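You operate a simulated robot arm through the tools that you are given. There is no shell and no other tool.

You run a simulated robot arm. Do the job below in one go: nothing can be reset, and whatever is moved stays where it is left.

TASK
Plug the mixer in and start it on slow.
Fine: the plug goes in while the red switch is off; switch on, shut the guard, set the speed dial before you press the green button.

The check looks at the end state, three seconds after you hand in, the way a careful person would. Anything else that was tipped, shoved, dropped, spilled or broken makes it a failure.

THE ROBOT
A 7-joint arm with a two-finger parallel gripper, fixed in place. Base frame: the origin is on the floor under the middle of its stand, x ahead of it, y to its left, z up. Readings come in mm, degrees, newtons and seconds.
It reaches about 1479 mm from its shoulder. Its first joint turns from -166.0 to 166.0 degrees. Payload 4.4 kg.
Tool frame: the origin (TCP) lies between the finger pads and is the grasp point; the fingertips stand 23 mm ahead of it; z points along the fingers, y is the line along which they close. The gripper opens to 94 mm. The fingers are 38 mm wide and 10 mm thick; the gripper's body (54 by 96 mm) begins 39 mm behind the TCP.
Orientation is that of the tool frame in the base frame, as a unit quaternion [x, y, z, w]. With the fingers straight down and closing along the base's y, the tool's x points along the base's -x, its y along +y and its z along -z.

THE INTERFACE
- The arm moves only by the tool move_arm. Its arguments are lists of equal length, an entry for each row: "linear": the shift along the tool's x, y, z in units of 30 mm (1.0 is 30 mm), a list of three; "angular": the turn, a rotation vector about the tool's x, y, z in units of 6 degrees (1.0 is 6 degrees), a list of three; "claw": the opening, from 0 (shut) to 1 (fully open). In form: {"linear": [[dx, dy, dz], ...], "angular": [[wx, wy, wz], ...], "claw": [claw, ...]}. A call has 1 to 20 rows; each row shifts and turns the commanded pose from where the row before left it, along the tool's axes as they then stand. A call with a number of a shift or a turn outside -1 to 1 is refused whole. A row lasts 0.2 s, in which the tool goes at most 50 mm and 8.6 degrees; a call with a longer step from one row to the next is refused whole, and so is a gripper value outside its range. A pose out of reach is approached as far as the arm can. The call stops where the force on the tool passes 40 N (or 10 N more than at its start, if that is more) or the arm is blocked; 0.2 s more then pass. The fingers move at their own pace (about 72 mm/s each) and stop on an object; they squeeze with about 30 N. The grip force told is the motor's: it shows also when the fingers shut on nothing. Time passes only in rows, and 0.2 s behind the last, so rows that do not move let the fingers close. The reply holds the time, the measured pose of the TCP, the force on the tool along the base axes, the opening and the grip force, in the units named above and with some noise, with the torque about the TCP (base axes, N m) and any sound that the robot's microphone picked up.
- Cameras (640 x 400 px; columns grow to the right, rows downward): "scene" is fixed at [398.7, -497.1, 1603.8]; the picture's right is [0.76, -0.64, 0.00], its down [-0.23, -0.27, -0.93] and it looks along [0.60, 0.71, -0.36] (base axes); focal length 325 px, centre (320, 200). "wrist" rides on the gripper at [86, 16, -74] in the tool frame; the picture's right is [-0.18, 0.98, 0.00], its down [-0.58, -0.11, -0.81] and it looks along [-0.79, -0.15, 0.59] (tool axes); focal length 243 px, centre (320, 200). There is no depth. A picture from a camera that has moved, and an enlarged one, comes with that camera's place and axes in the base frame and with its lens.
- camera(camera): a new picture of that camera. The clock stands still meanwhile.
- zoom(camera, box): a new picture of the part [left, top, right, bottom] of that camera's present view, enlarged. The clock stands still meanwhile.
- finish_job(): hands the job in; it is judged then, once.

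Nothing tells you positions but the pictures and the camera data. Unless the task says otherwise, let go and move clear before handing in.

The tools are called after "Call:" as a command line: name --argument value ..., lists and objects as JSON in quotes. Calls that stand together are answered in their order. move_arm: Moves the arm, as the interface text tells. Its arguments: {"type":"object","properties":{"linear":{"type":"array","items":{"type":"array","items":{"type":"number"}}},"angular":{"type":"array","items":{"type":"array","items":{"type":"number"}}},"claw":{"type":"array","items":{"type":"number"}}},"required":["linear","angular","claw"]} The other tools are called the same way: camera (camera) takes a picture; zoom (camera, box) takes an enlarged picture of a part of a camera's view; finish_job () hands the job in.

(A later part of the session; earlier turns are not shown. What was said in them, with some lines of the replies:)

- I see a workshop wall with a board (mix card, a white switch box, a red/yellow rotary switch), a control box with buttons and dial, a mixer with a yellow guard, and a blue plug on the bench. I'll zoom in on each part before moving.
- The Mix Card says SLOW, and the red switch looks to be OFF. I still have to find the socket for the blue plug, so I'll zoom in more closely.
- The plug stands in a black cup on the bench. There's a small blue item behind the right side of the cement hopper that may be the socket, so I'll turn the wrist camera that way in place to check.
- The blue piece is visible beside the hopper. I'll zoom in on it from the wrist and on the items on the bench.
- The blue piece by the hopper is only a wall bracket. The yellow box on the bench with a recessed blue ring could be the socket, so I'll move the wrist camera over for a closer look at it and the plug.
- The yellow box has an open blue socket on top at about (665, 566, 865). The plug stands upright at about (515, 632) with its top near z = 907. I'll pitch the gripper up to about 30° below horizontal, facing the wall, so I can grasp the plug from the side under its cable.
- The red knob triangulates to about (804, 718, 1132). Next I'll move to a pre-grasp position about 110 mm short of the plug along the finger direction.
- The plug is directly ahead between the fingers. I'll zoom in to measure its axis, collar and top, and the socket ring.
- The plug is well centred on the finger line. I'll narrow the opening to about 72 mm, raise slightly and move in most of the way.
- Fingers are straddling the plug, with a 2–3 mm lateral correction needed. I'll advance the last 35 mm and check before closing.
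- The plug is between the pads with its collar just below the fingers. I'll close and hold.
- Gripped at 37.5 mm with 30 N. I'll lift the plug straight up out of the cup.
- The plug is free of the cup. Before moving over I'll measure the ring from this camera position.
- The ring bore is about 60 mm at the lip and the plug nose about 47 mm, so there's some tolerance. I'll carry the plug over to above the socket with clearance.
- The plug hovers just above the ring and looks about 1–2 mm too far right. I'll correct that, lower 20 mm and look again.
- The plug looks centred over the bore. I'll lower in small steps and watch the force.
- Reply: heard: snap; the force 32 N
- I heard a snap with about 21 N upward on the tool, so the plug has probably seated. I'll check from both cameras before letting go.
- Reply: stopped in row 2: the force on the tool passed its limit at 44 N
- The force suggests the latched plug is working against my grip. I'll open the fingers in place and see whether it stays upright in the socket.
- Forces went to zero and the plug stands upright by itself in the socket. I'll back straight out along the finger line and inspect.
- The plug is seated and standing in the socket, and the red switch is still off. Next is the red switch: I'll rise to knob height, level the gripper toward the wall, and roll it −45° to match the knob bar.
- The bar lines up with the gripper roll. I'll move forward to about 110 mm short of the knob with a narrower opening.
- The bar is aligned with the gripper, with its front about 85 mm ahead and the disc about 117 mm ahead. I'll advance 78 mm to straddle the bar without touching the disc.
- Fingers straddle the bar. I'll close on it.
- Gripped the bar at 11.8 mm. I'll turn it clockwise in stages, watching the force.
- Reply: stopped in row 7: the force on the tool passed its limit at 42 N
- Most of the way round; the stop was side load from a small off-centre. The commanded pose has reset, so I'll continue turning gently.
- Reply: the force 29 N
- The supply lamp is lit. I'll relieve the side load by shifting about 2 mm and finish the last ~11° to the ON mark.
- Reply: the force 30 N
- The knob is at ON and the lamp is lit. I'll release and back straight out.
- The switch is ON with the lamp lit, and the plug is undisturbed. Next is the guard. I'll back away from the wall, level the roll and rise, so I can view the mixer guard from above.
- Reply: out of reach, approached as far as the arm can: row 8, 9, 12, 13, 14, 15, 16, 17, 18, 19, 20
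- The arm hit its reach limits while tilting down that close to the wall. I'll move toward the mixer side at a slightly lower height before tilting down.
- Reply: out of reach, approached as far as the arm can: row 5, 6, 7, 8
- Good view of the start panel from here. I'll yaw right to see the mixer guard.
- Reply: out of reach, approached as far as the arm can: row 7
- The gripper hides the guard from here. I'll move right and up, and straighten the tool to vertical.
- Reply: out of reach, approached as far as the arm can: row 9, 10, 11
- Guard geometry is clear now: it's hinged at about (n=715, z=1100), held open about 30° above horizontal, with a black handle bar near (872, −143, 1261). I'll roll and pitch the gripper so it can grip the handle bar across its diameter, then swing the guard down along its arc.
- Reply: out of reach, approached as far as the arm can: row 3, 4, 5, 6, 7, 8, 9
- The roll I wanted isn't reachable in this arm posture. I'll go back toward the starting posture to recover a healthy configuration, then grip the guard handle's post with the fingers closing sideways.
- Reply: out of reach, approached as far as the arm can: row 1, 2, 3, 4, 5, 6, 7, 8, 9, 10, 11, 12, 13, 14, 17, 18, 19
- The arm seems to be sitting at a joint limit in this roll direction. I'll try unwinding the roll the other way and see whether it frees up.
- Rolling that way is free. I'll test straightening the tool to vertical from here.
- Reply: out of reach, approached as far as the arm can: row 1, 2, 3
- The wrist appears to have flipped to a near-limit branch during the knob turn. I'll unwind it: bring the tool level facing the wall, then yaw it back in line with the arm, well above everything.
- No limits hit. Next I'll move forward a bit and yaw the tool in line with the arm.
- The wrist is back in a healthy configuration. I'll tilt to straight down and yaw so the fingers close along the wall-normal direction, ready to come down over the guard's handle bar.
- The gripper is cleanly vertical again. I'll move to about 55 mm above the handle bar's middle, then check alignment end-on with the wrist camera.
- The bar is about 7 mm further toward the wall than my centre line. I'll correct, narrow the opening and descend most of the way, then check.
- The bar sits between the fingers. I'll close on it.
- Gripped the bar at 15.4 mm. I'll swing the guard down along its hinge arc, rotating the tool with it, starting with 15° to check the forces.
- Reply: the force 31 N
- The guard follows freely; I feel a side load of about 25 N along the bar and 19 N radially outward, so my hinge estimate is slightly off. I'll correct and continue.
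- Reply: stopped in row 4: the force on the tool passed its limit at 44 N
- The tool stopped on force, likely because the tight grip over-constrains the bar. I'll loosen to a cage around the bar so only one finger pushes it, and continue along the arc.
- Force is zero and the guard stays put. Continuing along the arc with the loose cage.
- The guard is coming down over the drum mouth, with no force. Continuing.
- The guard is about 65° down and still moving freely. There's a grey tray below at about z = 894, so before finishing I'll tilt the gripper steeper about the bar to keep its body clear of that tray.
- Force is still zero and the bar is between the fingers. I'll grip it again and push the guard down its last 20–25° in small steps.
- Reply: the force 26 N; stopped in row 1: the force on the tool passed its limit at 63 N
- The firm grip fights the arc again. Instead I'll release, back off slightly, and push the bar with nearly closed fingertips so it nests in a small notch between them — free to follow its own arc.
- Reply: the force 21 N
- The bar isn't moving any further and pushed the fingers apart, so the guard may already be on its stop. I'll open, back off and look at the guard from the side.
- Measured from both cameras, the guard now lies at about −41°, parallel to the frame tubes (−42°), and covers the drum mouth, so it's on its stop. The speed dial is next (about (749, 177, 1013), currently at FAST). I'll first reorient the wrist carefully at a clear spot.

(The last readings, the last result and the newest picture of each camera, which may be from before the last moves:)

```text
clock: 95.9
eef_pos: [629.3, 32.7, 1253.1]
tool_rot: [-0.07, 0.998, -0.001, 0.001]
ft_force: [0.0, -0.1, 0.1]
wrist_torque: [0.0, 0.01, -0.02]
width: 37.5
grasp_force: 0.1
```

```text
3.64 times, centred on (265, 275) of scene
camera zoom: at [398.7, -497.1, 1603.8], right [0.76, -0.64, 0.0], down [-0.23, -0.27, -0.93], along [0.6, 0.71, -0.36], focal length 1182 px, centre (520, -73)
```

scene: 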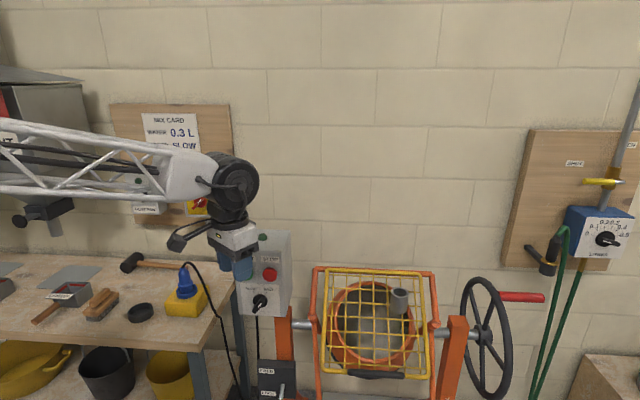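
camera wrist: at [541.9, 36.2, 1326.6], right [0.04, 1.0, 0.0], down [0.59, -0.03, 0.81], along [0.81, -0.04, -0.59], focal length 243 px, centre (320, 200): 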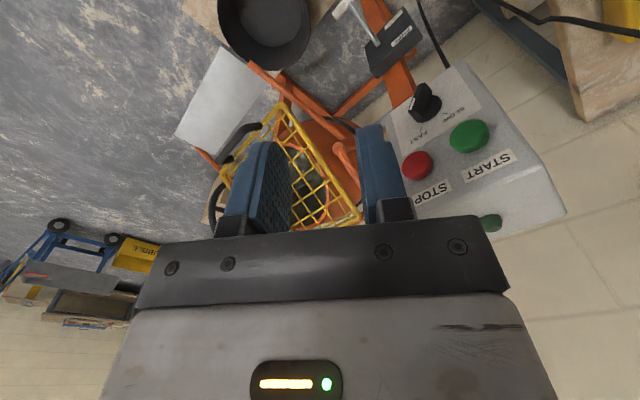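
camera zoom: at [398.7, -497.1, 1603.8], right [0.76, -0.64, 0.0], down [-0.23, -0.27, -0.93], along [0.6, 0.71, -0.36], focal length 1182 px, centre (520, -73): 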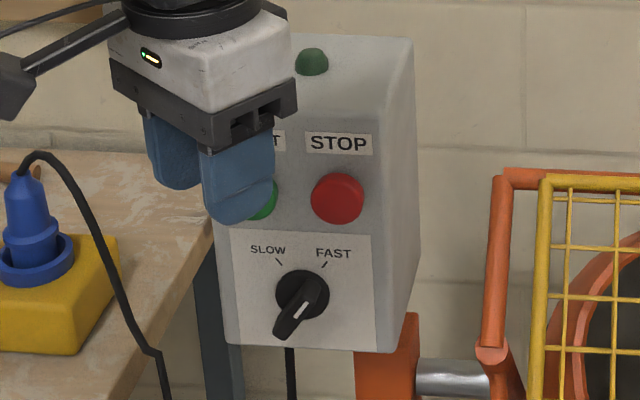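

The panel is mapped: green START front at about (722, 192, 1112), red STOP at (769, 151), dial at about (751, 181, 1012). I'll align with the arm and pitch to horizontal here.

Call:
move_arm --linear '[[0, 0, 0], [-0.9, 0, 0], [-0.9, 0, 0], [0, 0, 0], [0, 0, 0], [0, 0, 0], [0, 0, 0], [0, 0, 0], [0, 0, 0], [0, 0, 0], [0, 0, 0], [0, 0, 0], [0, 0, 0], [0, 0, 0], [0, 0, 0], [0, 0, 0], [0, 0, 0], [0, 0, 0]]' --angular '[[0, 0, 0.83], [0, 0, 0], [0, 0, 0], [0, -1, 0], [0, -1, 0], [0, -1, 0], [0, -1, 0], [0, -1, 0], [0, -1, 0], [0, -1, 0], [0, -1, 0], [0, -1, 0], [0, -1, 0], [0, -1, 0], [0, -1, 0], [0, -1, 0], [0, -1, 0], [0, -1, 0]]' --claw '[0.4, 0.4, 0.4, 0.4, 0.4, 0.4, 0.4, 0.4, 0.4, 0.4, 0.4, 0.4, 0.4, 0.4, 0.4, 0.4, 0.4, 0.4]'

Call:
camera --camera "scene"

```text
clock: 99.7
eef_pos: [682.5, 35.5, 1253.0]
tool_rot: [-0.019, 0.706, 0.019, 0.708]
ft_force: [0.5, -0.2, -0.5]
wrist_torque: [-0.04, -0.03, -0.01]
width: 37.4
grasp_force: 0.0
```

```text
taken
```

scene: 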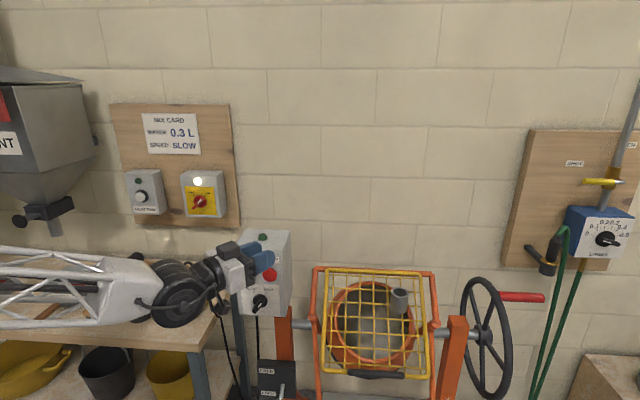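

Call:
move_arm --linear '[[0, 0, 0], [0, 0, 0], [0, 0, 0], [0, 0, 0], [0, 0, 0], [0, 0, 0], [0, 0, 0], [0, 0, 0], [0, 0, 0], [0, 0, 0], [0, 0, 0], [0, 0, 0], [0, 0, 0], [0, 0, 0], [0, 0, 0]]' --angular '[[-1, 0, 0], [-1, 0, 0], [-1, 0, 0], [-1, 0, 0], [-1, 0, 0], [-1, 0, 0], [-1, 0, 0], [0, 0, 0.9375], [0, 0, 0.9375], [0, 0, 0.9375], [0, 0, 0.9375], [0, 0, 0.9375], [0, 0, 0.9375], [0, 0, 0.9375], [0, 0, 0.9375]]' --claw '[0.4, 0.4, 0.4, 0.4, 0.4, 0.4, 0.4, 0.4, 0.4, 0.4, 0.4, 0.4, 0.4, 0.4, 0.4]'

Call:
camera --camera "scene"

Call:
camera --camera "wrist"

```text
clock: 102.9
eef_pos: [684.0, 36.2, 1251.7]
tool_rot: [-0.001, 0.706, 0.5, 0.501]
ft_force: [0.4, 0.8, 1.1]
wrist_torque: [0.01, 0.01, -0.03]
width: 37.4
grasp_force: 0.1
```

```text
taken
```

scene: 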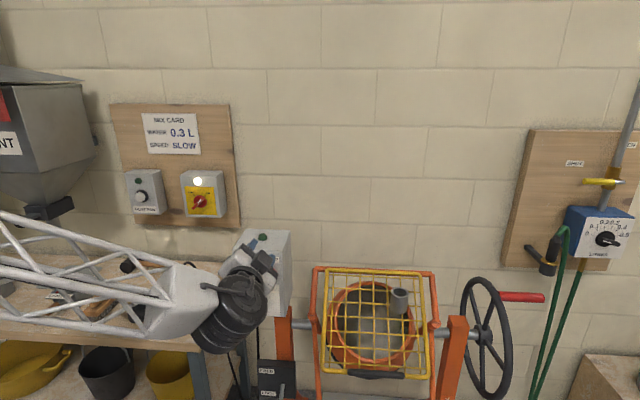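

```text
taken
camera wrist: at [579.7, 33.6, 1201.8], right [-0.4, 0.4, 0.82], down [-0.23, -0.92, 0.33], along [0.89, -0.05, 0.46], focal length 243 px, centre (320, 200)
```

wrist: 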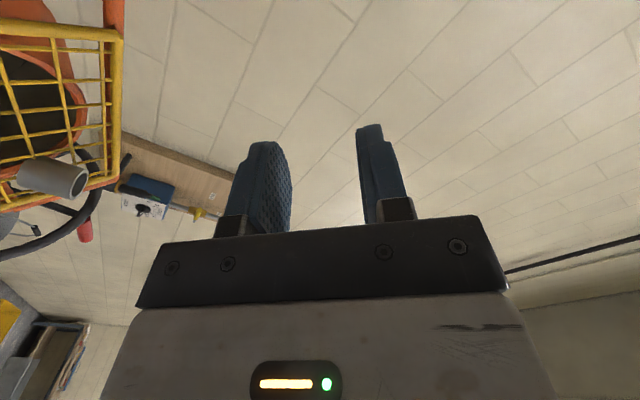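

Call:
move_arm --linear '[[0.697, -0.438, 0.157], [0.697, -0.438, 0.157], [0.697, -0.438, 0.157], [0.697, -0.438, 0.157], [0.697, -0.438, 0.157], [0.697, -0.438, 0.157], [0.697, -0.438, 0.157], [0.697, -0.438, 0.157], [0.697, -0.438, 0.157], [0.697, -0.438, 0.157]]' --angular '[[0, 0, 0], [0, 0, 0], [0, 0, 0], [0, 0, 0], [0, 0, 0], [0, 0, 0], [0, 0, 0], [0, 0, 0], [0, 0, 0], [0, 0, 0]]' --claw '[0.4, 0.4, 0.4, 0.4, 0.4, 0.4, 0.4, 0.4, 0.4, 0.4]'

Call:
camera --camera "scene"

Call:
camera --camera "wrist"

```text
clock: 105.1
eef_pos: [678.6, 106.8, 1012.9]
tool_rot: [-0.001, 0.706, 0.5, 0.501]
ft_force: [0.3, -0.6, 0.5]
wrist_torque: [0.0, -0.04, 0.0]
width: 37.7
grasp_force: 0.0
```

```text
taken
```

scene: 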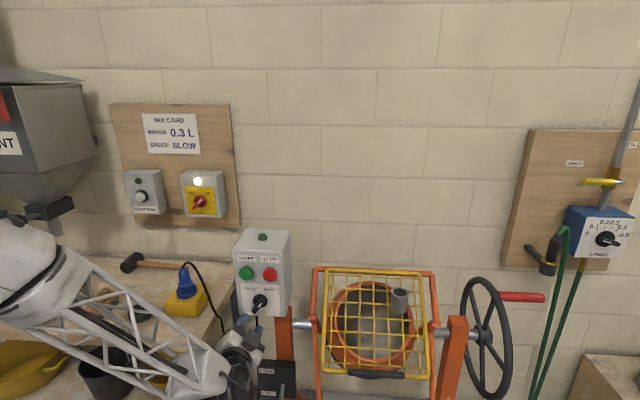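

```text
taken
camera wrist: at [575.2, 105.0, 962.0], right [-0.4, 0.4, 0.82], down [-0.23, -0.92, 0.33], along [0.89, -0.05, 0.46], focal length 243 px, centre (320, 200)
```

wrist: 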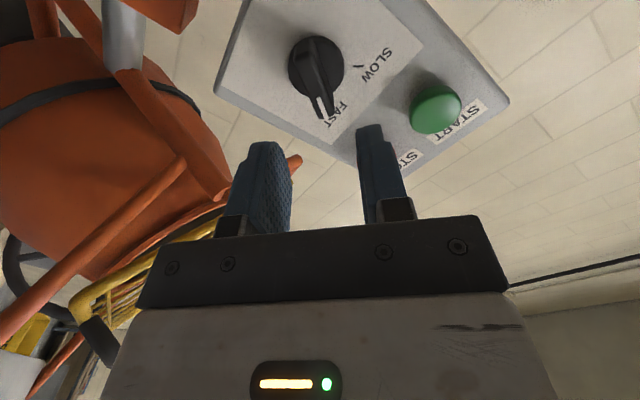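

Call:
zoom --camera "wrist" --box '[240, 0, 400, 140]'

Call:
zoom --camera "scene" --box '[225, 270, 295, 340]'

```text
2.86 times, centred on (320, 70) of wrist
camera zoom: at [575.2, 105.0, 962.0], right [-0.4, 0.4, 0.82], down [-0.23, -0.92, 0.33], along [0.89, -0.05, 0.46], focal length 693 px, centre (320, 571)
```

zoom: 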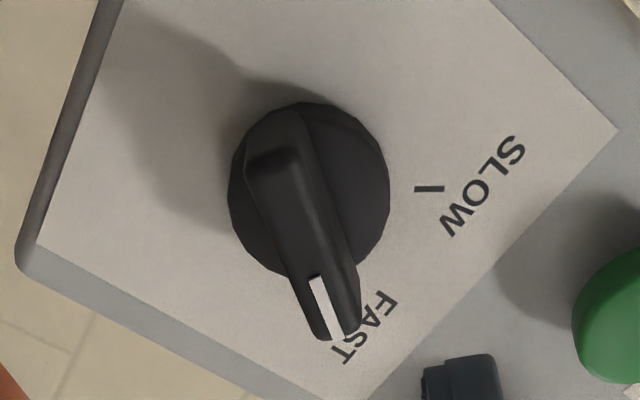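

```text
5.71 times, centred on (260, 305) of scene
camera zoom: at [398.7, -497.1, 1603.8], right [0.76, -0.64, 0.0], down [-0.23, -0.27, -0.93], along [0.6, 0.71, -0.36], focal length 1857 px, centre (663, -400)
```

zoom: 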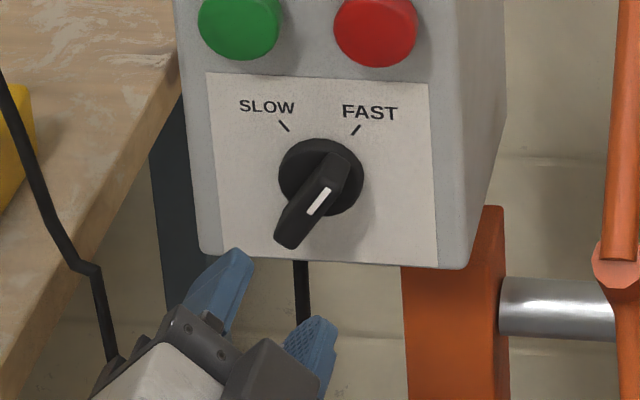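

The dial bar is at about +33° (ticks at ±30°). I'll trim the roll by −12° to match the bar, shift a few mm to centre it, and advance 68 mm to straddle it.

Call:
move_arm --linear '[[0.107, -0.073, 0], [0, 0, 0], [0, 0, 0.6], [0, 0, 0.6], [0, 0, 0.5], [0, 0, 0.3], [0, 0, 0.27]]' --angular '[[0, 0, -1], [0, 0, -1], [0, 0, 0], [0, 0, 0], [0, 0, 0], [0, 0, 0], [0, 0, 0]]' --claw '[0.4, 0.4, 0.4, 0.4, 0.4, 0.4, 0.4]'

Call:
camera --camera "wrist"

Call:
zoom --camera "scene" --box '[225, 270, 295, 340]'

```text
clock: 106.7
eef_pos: [727.3, 155.4, 1009.4]
tool_rot: [-0.074, 0.703, 0.445, 0.55]
ft_force: [-0.6, 0.3, 0.6]
wrist_torque: [0.02, 0.01, 0.02]
width: 37.6
grasp_force: 0.1
```

```text
taken
camera wrist: at [631.6, 145.8, 944.6], right [-0.51, 0.51, 0.69], down [-0.28, -0.86, 0.43], along [0.81, 0.03, 0.59], focal length 243 px, centre (320, 200)
```

wrist: 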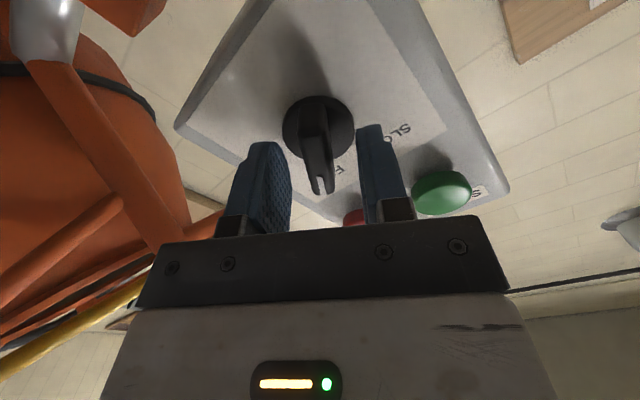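

```text
5.71 times, centred on (260, 305) of scene
camera zoom: at [398.7, -497.1, 1603.8], right [0.76, -0.64, 0.0], down [-0.23, -0.27, -0.93], along [0.6, 0.71, -0.36], focal length 1857 px, centre (663, -400)
```

zoom: 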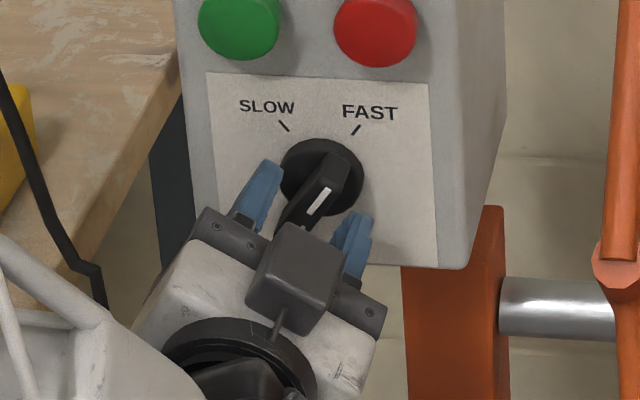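

Call:
move_arm --linear '[[0, 0, 0], [0, 0, 0], [0, 0, 0]]' --angular '[[0, 0, 0], [0, 0, 0], [0, 0, 0]]' --claw '[0.2, 0, 0]'

Call:
camera --camera "wrist"

```text
clock: 107.7
eef_pos: [728.1, 155.2, 1008.3]
tool_rot: [-0.074, 0.703, 0.444, 0.551]
ft_force: [15.5, -1.5, -6.9]
wrist_torque: [-0.26, 0.27, -0.06]
width: 13.8
grasp_force: 45.4
stopped in row 3: the force on the tool passed its limit at 41 N (the readings are from after the stop); the commanded pose is now the measured one
```

```text
taken
camera wrist: at [632.3, 145.3, 944.2], right [-0.51, 0.51, 0.69], down [-0.28, -0.86, 0.43], along [0.81, 0.02, 0.59], focal length 243 px, centre (320, 200)
```

wrist: 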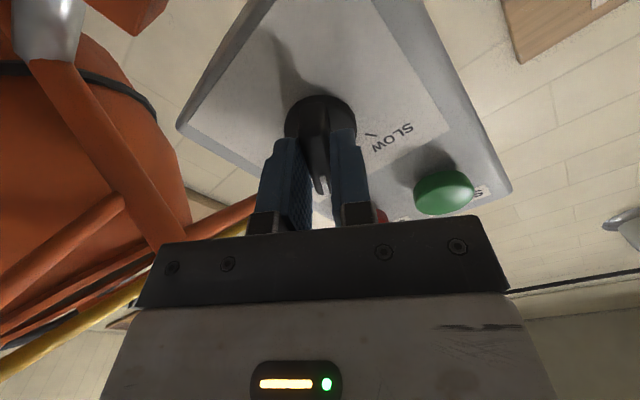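

Gripped at 13.8 mm. I'll relieve the slight sideways load and turn counter-clockwise toward SLOW in stages.

Call:
move_arm --linear '[[0, -0.035, 0], [0, 0, 0], [0, 0, 0], [0, 0, 0], [0, 0, 0]]' --angular '[[0, 0, 0], [0, 0, -0.6], [0, 0, -0.8], [0, 0, -0.8], [0, 0, -0.8]]' --claw '[0, 0, 0, 0, 0]'

Call:
zoom --camera "scene" --box '[225, 270, 295, 340]'

```text
clock: 108.9
eef_pos: [727.0, 155.0, 1008.7]
tool_rot: [-0.184, 0.682, 0.352, 0.614]
ft_force: [21.3, 4.1, -7.4]
wrist_torque: [0.8, -0.72, -0.55]
width: 13.9
grasp_force: 44.8
```

```text
5.71 times, centred on (260, 305) of scene
camera zoom: at [398.7, -497.1, 1603.8], right [0.76, -0.64, 0.0], down [-0.23, -0.27, -0.93], along [0.6, 0.71, -0.36], focal length 1857 px, centre (663, -400)
```

zoom: 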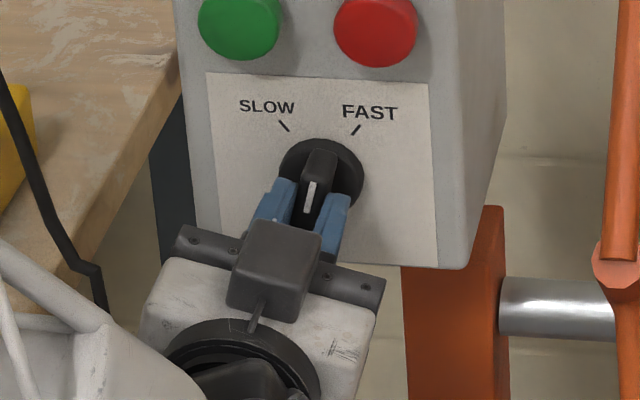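

Call:
move_arm --linear '[[0.011, -0.037, 0.02], [0, 0, 0], [0, 0, 0], [0, 0, 0], [0, 0, 0]]' --angular '[[0, 0, -0.8], [0, 0, -0.8], [0, 0, -0.8], [0, 0, -0.8], [0, 0, -0.8]]' --claw '[0, 0, 0, 0, 0]'

Call:
zoom --camera "scene" --box '[225, 270, 295, 340]'

```text
clock: 110.1
eef_pos: [728.4, 154.7, 1007.3]
tool_rot: [-0.321, 0.629, 0.217, 0.674]
ft_force: [-14.9, -24.8, 11.1]
wrist_torque: [0.73, -0.71, 0.1]
width: 13.9
grasp_force: 45.1
```

```text
5.71 times, centred on (260, 305) of scene
camera zoom: at [398.7, -497.1, 1603.8], right [0.76, -0.64, 0.0], down [-0.23, -0.27, -0.93], along [0.6, 0.71, -0.36], focal length 1857 px, centre (663, -400)
```

zoom: 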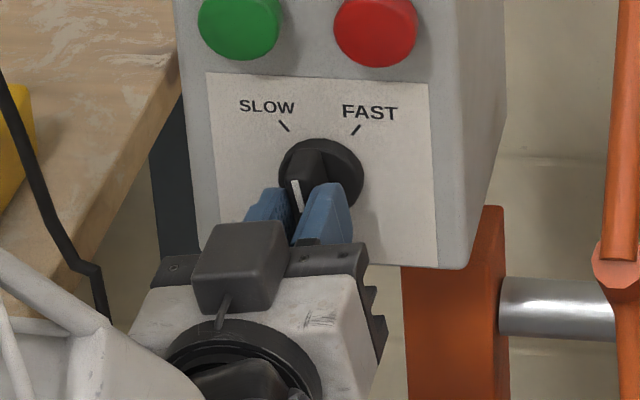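

Call:
move_arm --linear '[[-0.03, -0.025, -0.03], [0, 0, 0], [0, 0, 0], [0, 0, 0], [0, 0, 0]]' --angular '[[0, 0, -0.8], [0, 0, -0.8], [0, 0, -0.8], [0, 0, -0.8], [0, 0, -0.8]]' --claw '[0, 0, 0, 0, 0]'

Call:
zoom --camera "scene" --box '[225, 270, 295, 340]'

Call:
camera --camera "wrist"

```text
clock: 111.1
eef_pos: [729.0, 154.2, 1007.6]
tool_rot: [-0.421, 0.568, 0.104, 0.7]
ft_force: [17.8, 11.9, -5.3]
wrist_torque: [-0.03, -0.09, 0.01]
width: 13.9
grasp_force: 44.7
stopped in row 5: the force on the tool passed its limit at 43 N (the readings are from after the stop); the commanded pose is now the measured one
```

```text
5.71 times, centred on (260, 305) of scene
camera zoom: at [398.7, -497.1, 1603.8], right [0.76, -0.64, 0.0], down [-0.23, -0.27, -0.93], along [0.6, 0.71, -0.36], focal length 1857 px, centre (663, -400)
```

zoom: 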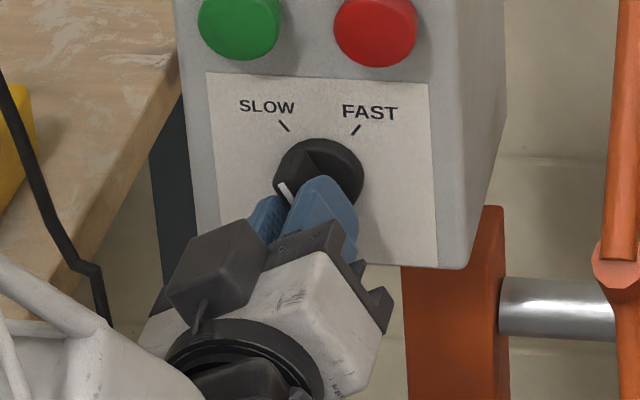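

```text
taken
camera wrist: at [695.2, 82.3, 924.1], right [-0.67, 0.67, -0.3], down [-0.7, -0.44, 0.56], along [0.25, 0.59, 0.77], focal length 243 px, centre (320, 200)
```

wrist: 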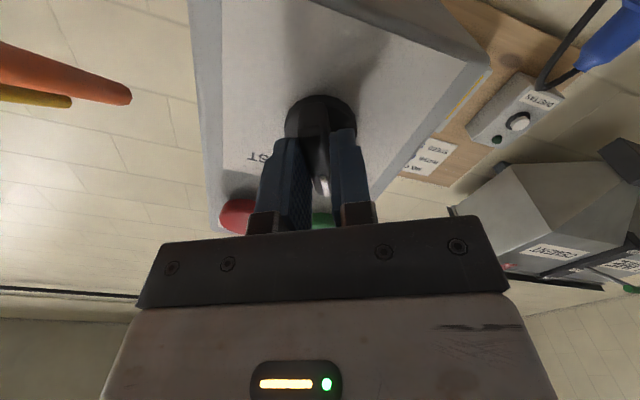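

Call:
move_arm --linear '[[0, 0, 0], [0, 0, 0], [0, 0, 0]]' --angular '[[0, 0, -0.5], [0, 0, -0.4], [0, 0, 0]]' --claw '[0, 0, 0]'

Call:
zoom --camera "scene" --box '[240, 280, 280, 320]'

```text
clock: 111.9
eef_pos: [729.0, 153.9, 1008.0]
tool_rot: [-0.448, 0.547, 0.07, 0.704]
ft_force: [9.0, 15.5, -6.9]
wrist_torque: [-0.26, 0.23, -0.05]
width: 14.2
grasp_force: 45.2
```

```text
10.00 times, centred on (260, 300) of scene
camera zoom: at [398.7, -497.1, 1603.8], right [0.76, -0.64, 0.0], down [-0.23, -0.27, -0.93], along [0.6, 0.71, -0.36], focal length 3250 px, centre (920, -800)
```

zoom: 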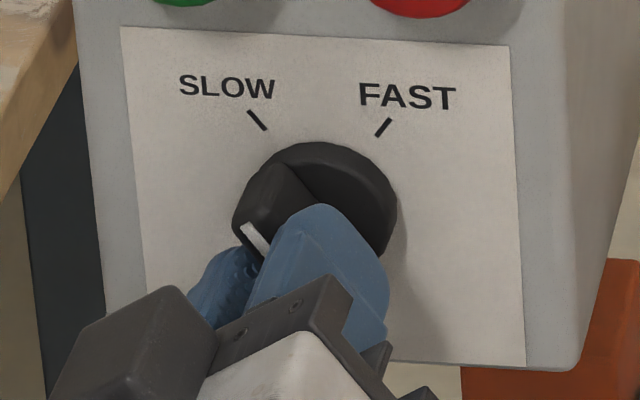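

Turned to about −34°, matching the SLOW side. I'll release, back out and check the pointer.

Call:
move_arm --linear '[[0, 0, 0], [0, 0, 0], [0, 0, 0], [0, 0, -0.4], [0, 0, -0.7], [0, 0, -0.9], [0, 0, -0.9]]' --angular '[[0, 0, 0], [0, 0, 0], [0, 0, 0], [0, 0, 0], [0, 0, 0], [0, 0, 0], [0, 0, 0]]' --claw '[0.3, 0.4, 0.4, 0.4, 0.4, 0.4, 0.4]'

Call:
camera --camera "wrist"

Call:
zoom --camera "scene" --box '[230, 265, 290, 320]'

```text
clock: 113.5
eef_pos: [667.3, 92.9, 1007.9]
tool_rot: [-0.447, 0.547, 0.071, 0.704]
ft_force: [-0.3, 0.4, -0.7]
wrist_torque: [0.0, 0.0, 0.02]
width: 37.6
grasp_force: 0.1
```

```text
taken
camera wrist: at [639.3, 15.9, 926.5], right [-0.65, 0.65, -0.39], down [-0.73, -0.41, 0.54], along [0.2, 0.64, 0.74], focal length 243 px, centre (320, 200)
```

wrist: 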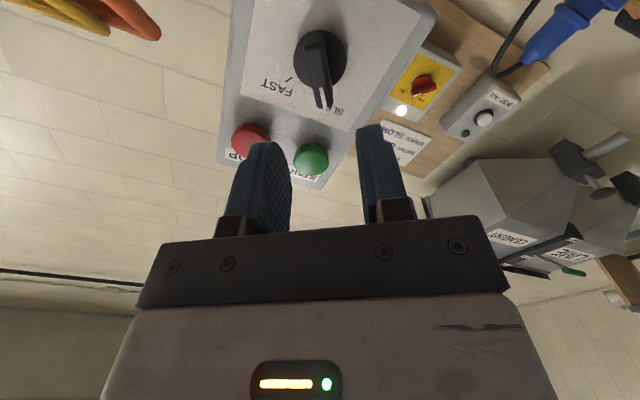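

```text
7.27 times, centred on (260, 292) of scene
camera zoom: at [398.7, -497.1, 1603.8], right [0.76, -0.64, 0.0], down [-0.23, -0.27, -0.93], along [0.6, 0.71, -0.36], focal length 2364 px, centre (756, -473)
```

zoom: 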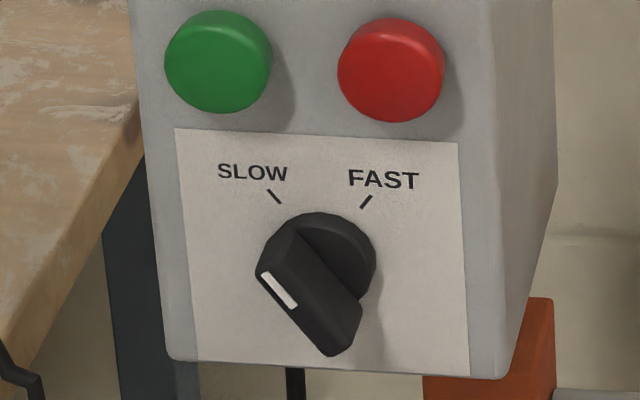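

Call:
zoom --camera "wrist" --box '[230, 0, 430, 150]'

Call:
zoom --camera "scene" --box '[290, 250, 470, 400]'

Call:
zoom --camera "scene" --box '[140, 160, 250, 330]'

```text
2.67 times, centred on (330, 75) of wrist
camera zoom: at [639.3, 15.9, 926.5], right [-0.65, 0.65, -0.39], down [-0.73, -0.41, 0.54], along [0.2, 0.64, 0.74], focal length 647 px, centre (293, 533)
```

zoom: 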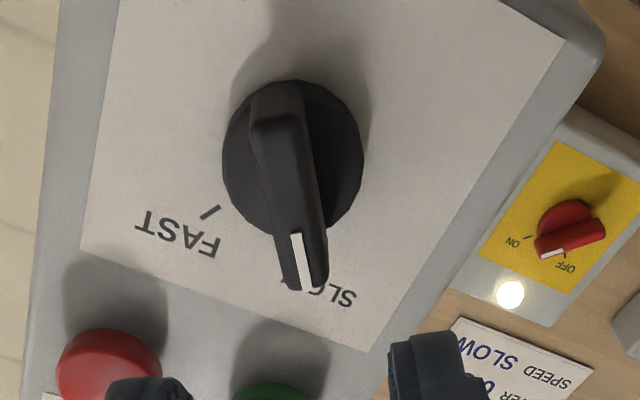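

```text
2.67 times, centred on (380, 325) of scene
camera zoom: at [398.7, -497.1, 1603.8], right [0.76, -0.64, 0.0], down [-0.23, -0.27, -0.93], along [0.6, 0.71, -0.36], focal length 867 px, centre (160, -133)
```

zoom: 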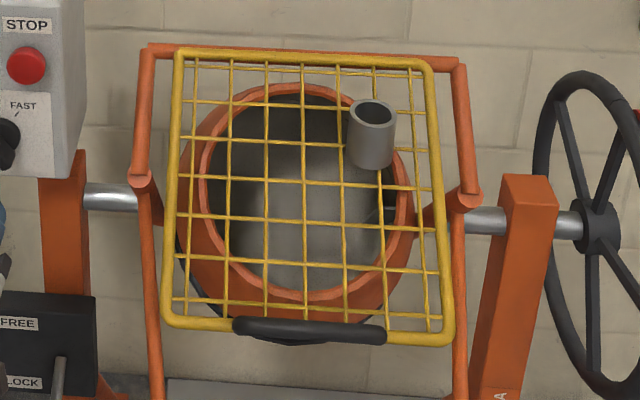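

```text
2.35 times, centred on (195, 245) of scene
camera zoom: at [398.7, -497.1, 1603.8], right [0.76, -0.64, 0.0], down [-0.23, -0.27, -0.93], along [0.6, 0.71, -0.36], focal length 765 px, centre (614, 94)
```

zoom: 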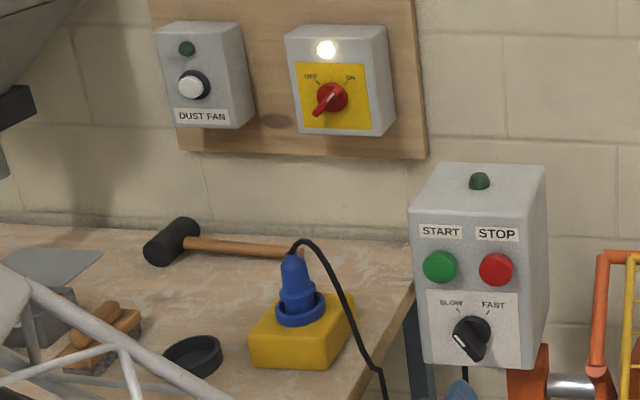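

Dial pointer is at SLOW, guard shut, switch ON with lamp lit, plug seated. Next I'll close the fingers, level the roll and line up with the green START button.

Call:
move_arm --linear '[[0, 0, 0], [0, 0, 0], [0, 0, 0], [0, 0, 0], [0, 0, 0], [0, 0, 0], [-0.872, 0.262, 0.183], [-0.872, 0.262, 0.183], [-0.872, 0.262, 0.183], [-0.872, 0.262, 0.183]]' --angular '[[0, 0, 0.936], [0, 0, 0.936], [0, 0, 0.936], [0, 0, 0.936], [0, 0, 0.936], [0, 0, 0.936], [0, 0, 0], [0, 0, 0], [0, 0, 0], [0, 0, 0]]' --claw '[0, 0, 0, 0, 0, 0, 0, 0, 0, 0]'

Call:
camera --camera "wrist"

Call:
zoom --camera "scene" --box '[215, 220, 305, 330]'

```text
clock: 115.7
eef_pos: [660.9, 130.7, 1112.2]
tool_rot: [-0.27, 0.653, 0.271, 0.653]
ft_force: [0.2, -0.4, -0.4]
wrist_torque: [0.01, -0.02, 0.01]
width: 0.0
grasp_force: 29.6
```

```text
taken
camera wrist: at [596.7, 89.4, 1025.6], right [-0.69, 0.69, 0.19], down [-0.49, -0.65, 0.58], along [0.52, 0.31, 0.79], focal length 243 px, centre (320, 200)
```

wrist: 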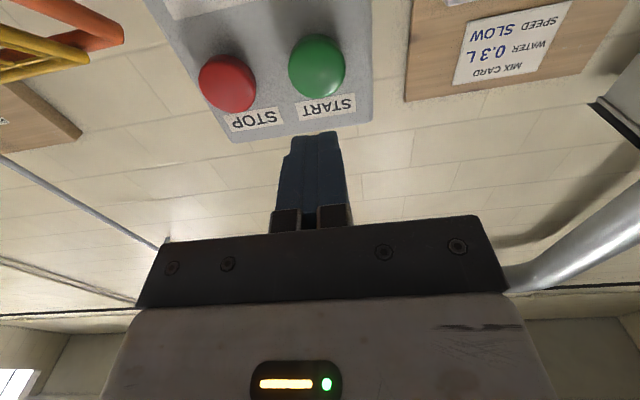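

```text
3.64 times, centred on (260, 275) of scene
camera zoom: at [398.7, -497.1, 1603.8], right [0.76, -0.64, 0.0], down [-0.23, -0.27, -0.93], along [0.6, 0.71, -0.36], focal length 1182 px, centre (538, -73)
```

zoom: 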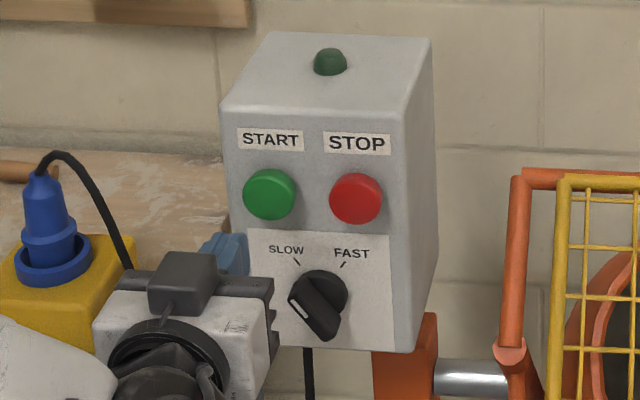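

The fingertips line up with the green button, which sits about 4–6 mm lower than my centre. I'll lower 4 mm and approach to just short of contact.

Call:
move_arm --linear '[[0.14, -0.03, 0], [0, 0, 0.6], [0, 0, 0.6], [0, 0, 0.5]]' --angular '[[0, 0, 0], [0, 0, 0], [0, 0, 0], [0, 0, 0]]' --claw '[0, 0, 0, 0]'

Call:
camera --camera "wrist"

Call:
zoom --camera "scene" --box '[215, 220, 305, 330]'

```text
clock: 116.7
eef_pos: [697.4, 164.4, 1109.7]
tool_rot: [-0.269, 0.653, 0.272, 0.654]
ft_force: [-0.4, -0.1, 0.2]
wrist_torque: [0.02, 0.02, 0.02]
width: 0.1
grasp_force: 29.9
```

```text
taken
camera wrist: at [633.6, 123.5, 1023.2], right [-0.69, 0.69, 0.19], down [-0.49, -0.65, 0.58], along [0.52, 0.31, 0.79], focal length 243 px, centre (320, 200)
```

wrist: 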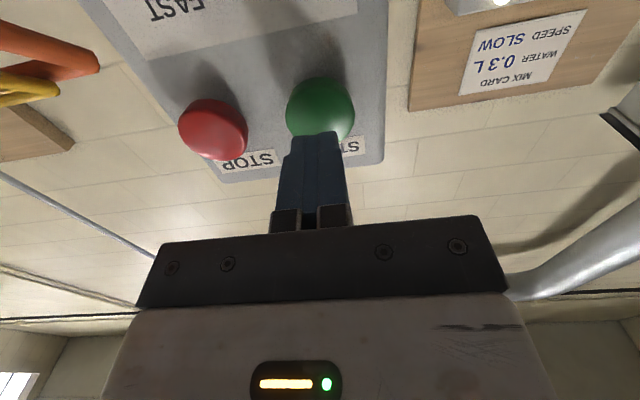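

```text
3.64 times, centred on (260, 275) of scene
camera zoom: at [398.7, -497.1, 1603.8], right [0.76, -0.64, 0.0], down [-0.23, -0.27, -0.93], along [0.6, 0.71, -0.36], focal length 1182 px, centre (538, -73)
```

zoom: 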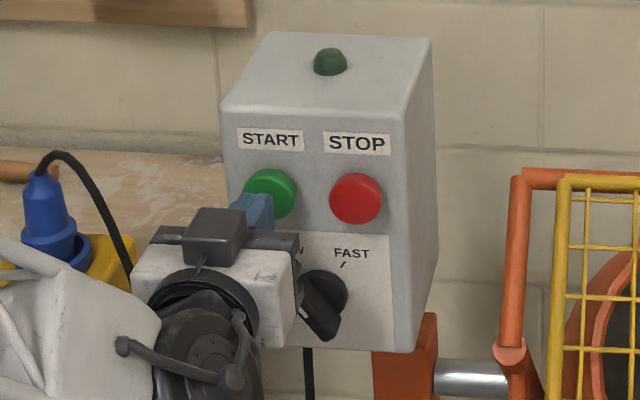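

Call:
move_arm --linear '[[0, 0, 0.15], [0, 0, 0.15], [0, 0, 0.1], [0, 0, 0.1]]' --angular '[[0, 0, 0], [0, 0, 0], [0, 0, 0], [0, 0, 0]]' --claw '[0, 0, 0, 0]'

Call:
zoom --camera "scene" --box '[215, 220, 305, 330]'

```text
clock: 117.7
eef_pos: [706.6, 176.3, 1109.1]
tool_rot: [-0.269, 0.654, 0.271, 0.653]
ft_force: [0.2, 0.9, -0.7]
wrist_torque: [-0.01, 0.03, -0.01]
width: 0.0
grasp_force: 30.0
```

```text
3.64 times, centred on (260, 275) of scene
camera zoom: at [398.7, -497.1, 1603.8], right [0.76, -0.64, 0.0], down [-0.23, -0.27, -0.93], along [0.6, 0.71, -0.36], focal length 1182 px, centre (538, -73)
```

zoom: 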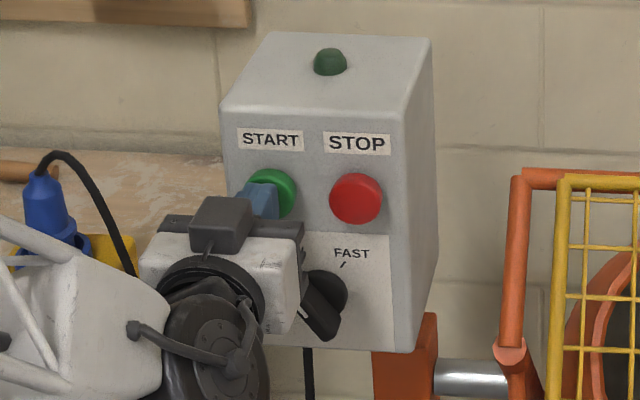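

Call:
move_arm --linear '[[0, 0, 0.1], [0, 0, 0.1], [0, 0, 0.1]]' --angular '[[0, 0, 0], [0, 0, 0], [0, 0, 0]]' --claw '[0, 0, 0]'

Call:
zoom --camera "scene" --box '[215, 220, 305, 330]'

```text
clock: 118.5
eef_pos: [713.0, 182.0, 1107.6]
tool_rot: [-0.27, 0.653, 0.272, 0.653]
ft_force: [-23.8, -14.5, 3.8]
wrist_torque: [0.02, 0.01, 0.18]
width: 0.0
grasp_force: 30.2
heard: click
```

```text
3.64 times, centred on (260, 275) of scene
camera zoom: at [398.7, -497.1, 1603.8], right [0.76, -0.64, 0.0], down [-0.23, -0.27, -0.93], along [0.6, 0.71, -0.36], focal length 1182 px, centre (538, -73)
```

zoom: 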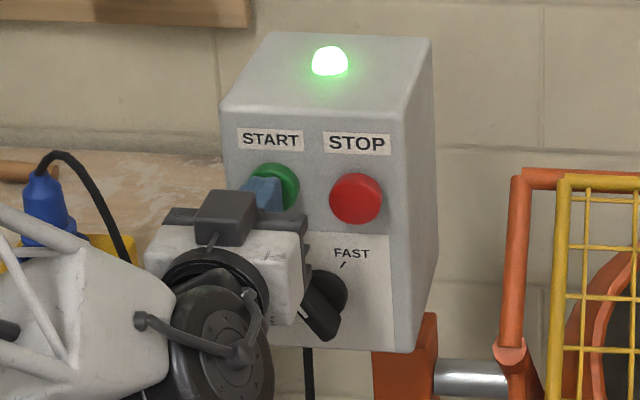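

The button clicked and the green running lamp is lit. I'll back straight off the button and move clear.

Call:
move_arm --linear '[[0, 0, -0.3], [0, 0, -0.6], [0, 0, -0.9], [0, 0, -0.9], [0, 0, -0.9], [0, 0, -0.9]]' --angular '[[0, 0, 0], [0, 0, 0], [0, 0, 0], [0, 0, 0], [0, 0, 0], [0, 0, 0]]' --claw '[0, 0, 0, 0, 0, 0]'

Call:
camera --camera "scene"

Call:
zoom --camera "scene" --box '[215, 220, 455, 400]'

```text
clock: 119.9
eef_pos: [618.7, 86.1, 1109.8]
tool_rot: [-0.27, 0.653, 0.272, 0.653]
ft_force: [0.1, 0.0, 0.1]
wrist_torque: [-0.02, 0.02, 0.02]
width: 0.0
grasp_force: 30.1
```

```text
taken
```

scene: 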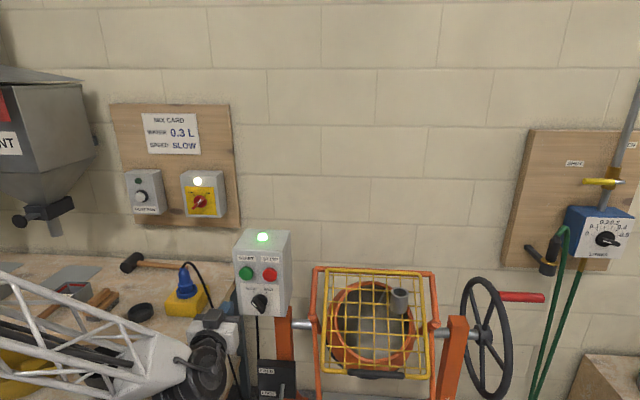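

```text
2.22 times, centred on (335, 310) of scene
camera zoom: at [398.7, -497.1, 1603.8], right [0.76, -0.64, 0.0], down [-0.23, -0.27, -0.93], along [0.6, 0.71, -0.36], focal length 722 px, centre (287, -44)
```

zoom: 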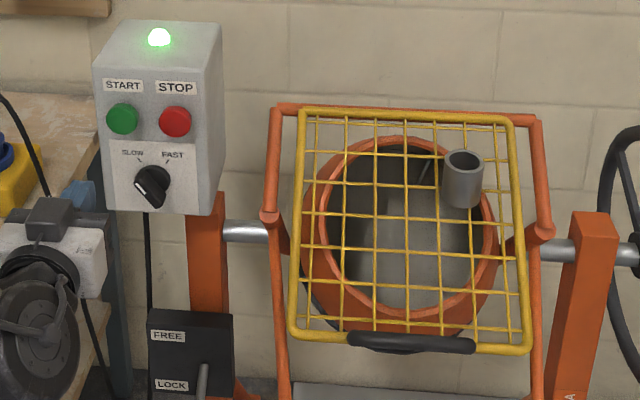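

The mixer is running: green lamp lit, dial on SLOW, guard shut, switch on. I'll raise the arm a little and take a last look at everything.

Call:
move_arm --linear '[[0, 0, -0.6], [0, 0, -0.6], [-0.8, 0, 0], [-0.8, 0, 0], [-0.8, 0, 0], [-0.8, 0, 0], [0, 0, 0], [0, 0, 0], [0, 0, 0], [0, 0, 0], [0, 0, 0]]' --angular '[[0, 0, 0], [0, 0, 0], [0, 0, 0], [0, 0, 0], [0, 0, 0], [0, 0, 0], [0, 0, 0], [0, 0, 0], [0, 0, 0], [0, 0, 0], [0, 0, 0]]' --claw '[0, 0, 0, 0, 0, 0, 0.3, 0.3, 0.3, 0.3, 0.3]'

Call:
camera --camera "scene"

Call:
zoom --camera "scene" --box '[100, 150, 320, 340]'

Call:
zoom --camera "scene" --box '[290, 250, 470, 400]'

```text
clock: 122.3
eef_pos: [593.6, 61.2, 1203.6]
tool_rot: [-0.269, 0.653, 0.271, 0.653]
ft_force: [-0.7, 0.4, -0.1]
wrist_torque: [0.0, 0.0, 0.0]
width: 28.3
grasp_force: 0.1
```

```text
taken
```

scene: 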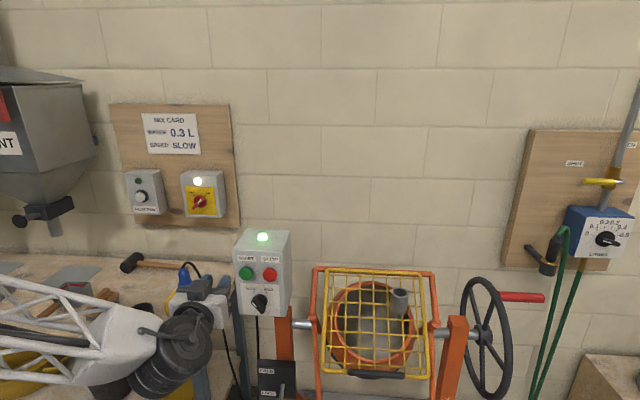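

```text
2.11 times, centred on (210, 245) of scene
camera zoom: at [398.7, -497.1, 1603.8], right [0.76, -0.64, 0.0], down [-0.23, -0.27, -0.93], along [0.6, 0.71, -0.36], focal length 684 px, centre (552, 105)
```

zoom: 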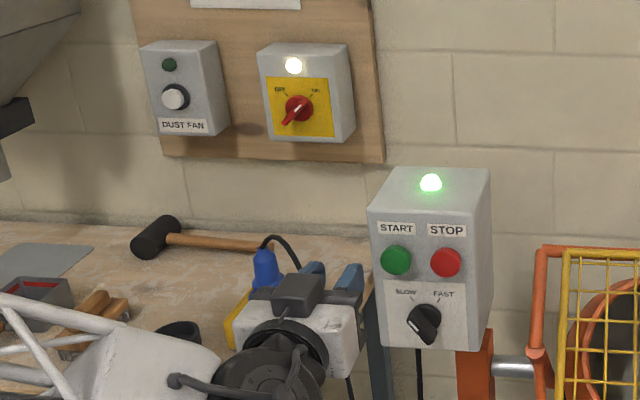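

```text
2.67 times, centred on (380, 325) of scene
camera zoom: at [398.7, -497.1, 1603.8], right [0.76, -0.64, 0.0], down [-0.23, -0.27, -0.93], along [0.6, 0.71, -0.36], focal length 867 px, centre (160, -133)
```

zoom: 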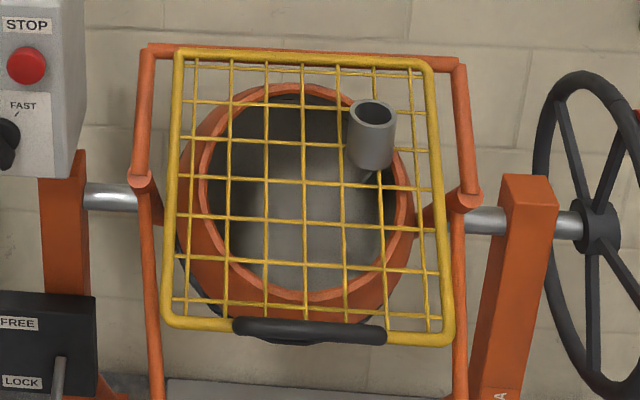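

The mixer is plugged in, the red switch is ON with its lamp lit, the guard is shut, the dial is on SLOW and the green running lamp is still lit. The arm is clear, holds nothing, and I see nothing else disturbed, so I'm handing in.

Call:
finish_job

```text
The job is handed in.
```

The mixer is plugged in and running on slow, and I've handed the job in. I followed the order you gave:

1. **Plug:** I pushed it into the blue socket on the bench with the red switch off. It went in with a snap and stood on its own when I let go.
2. **Red switch:** I turned it to ON, and its lamp is lit.
3. **Guard:** I swung it down over the drum mouth until it stopped moving. I took that as shut because it lay parallel to its frame; there was no click or lamp to confirm it.
4. **Speed dial:** I turned it from FAST to SLOW.
5. **Green START button:** It clicked when pressed. The green running lamp came on and was still lit about four seconds later.

The gripper let go of everything and the arm is clear of the equipment. In the last pictures I saw nothing else tipped, moved or damaged.
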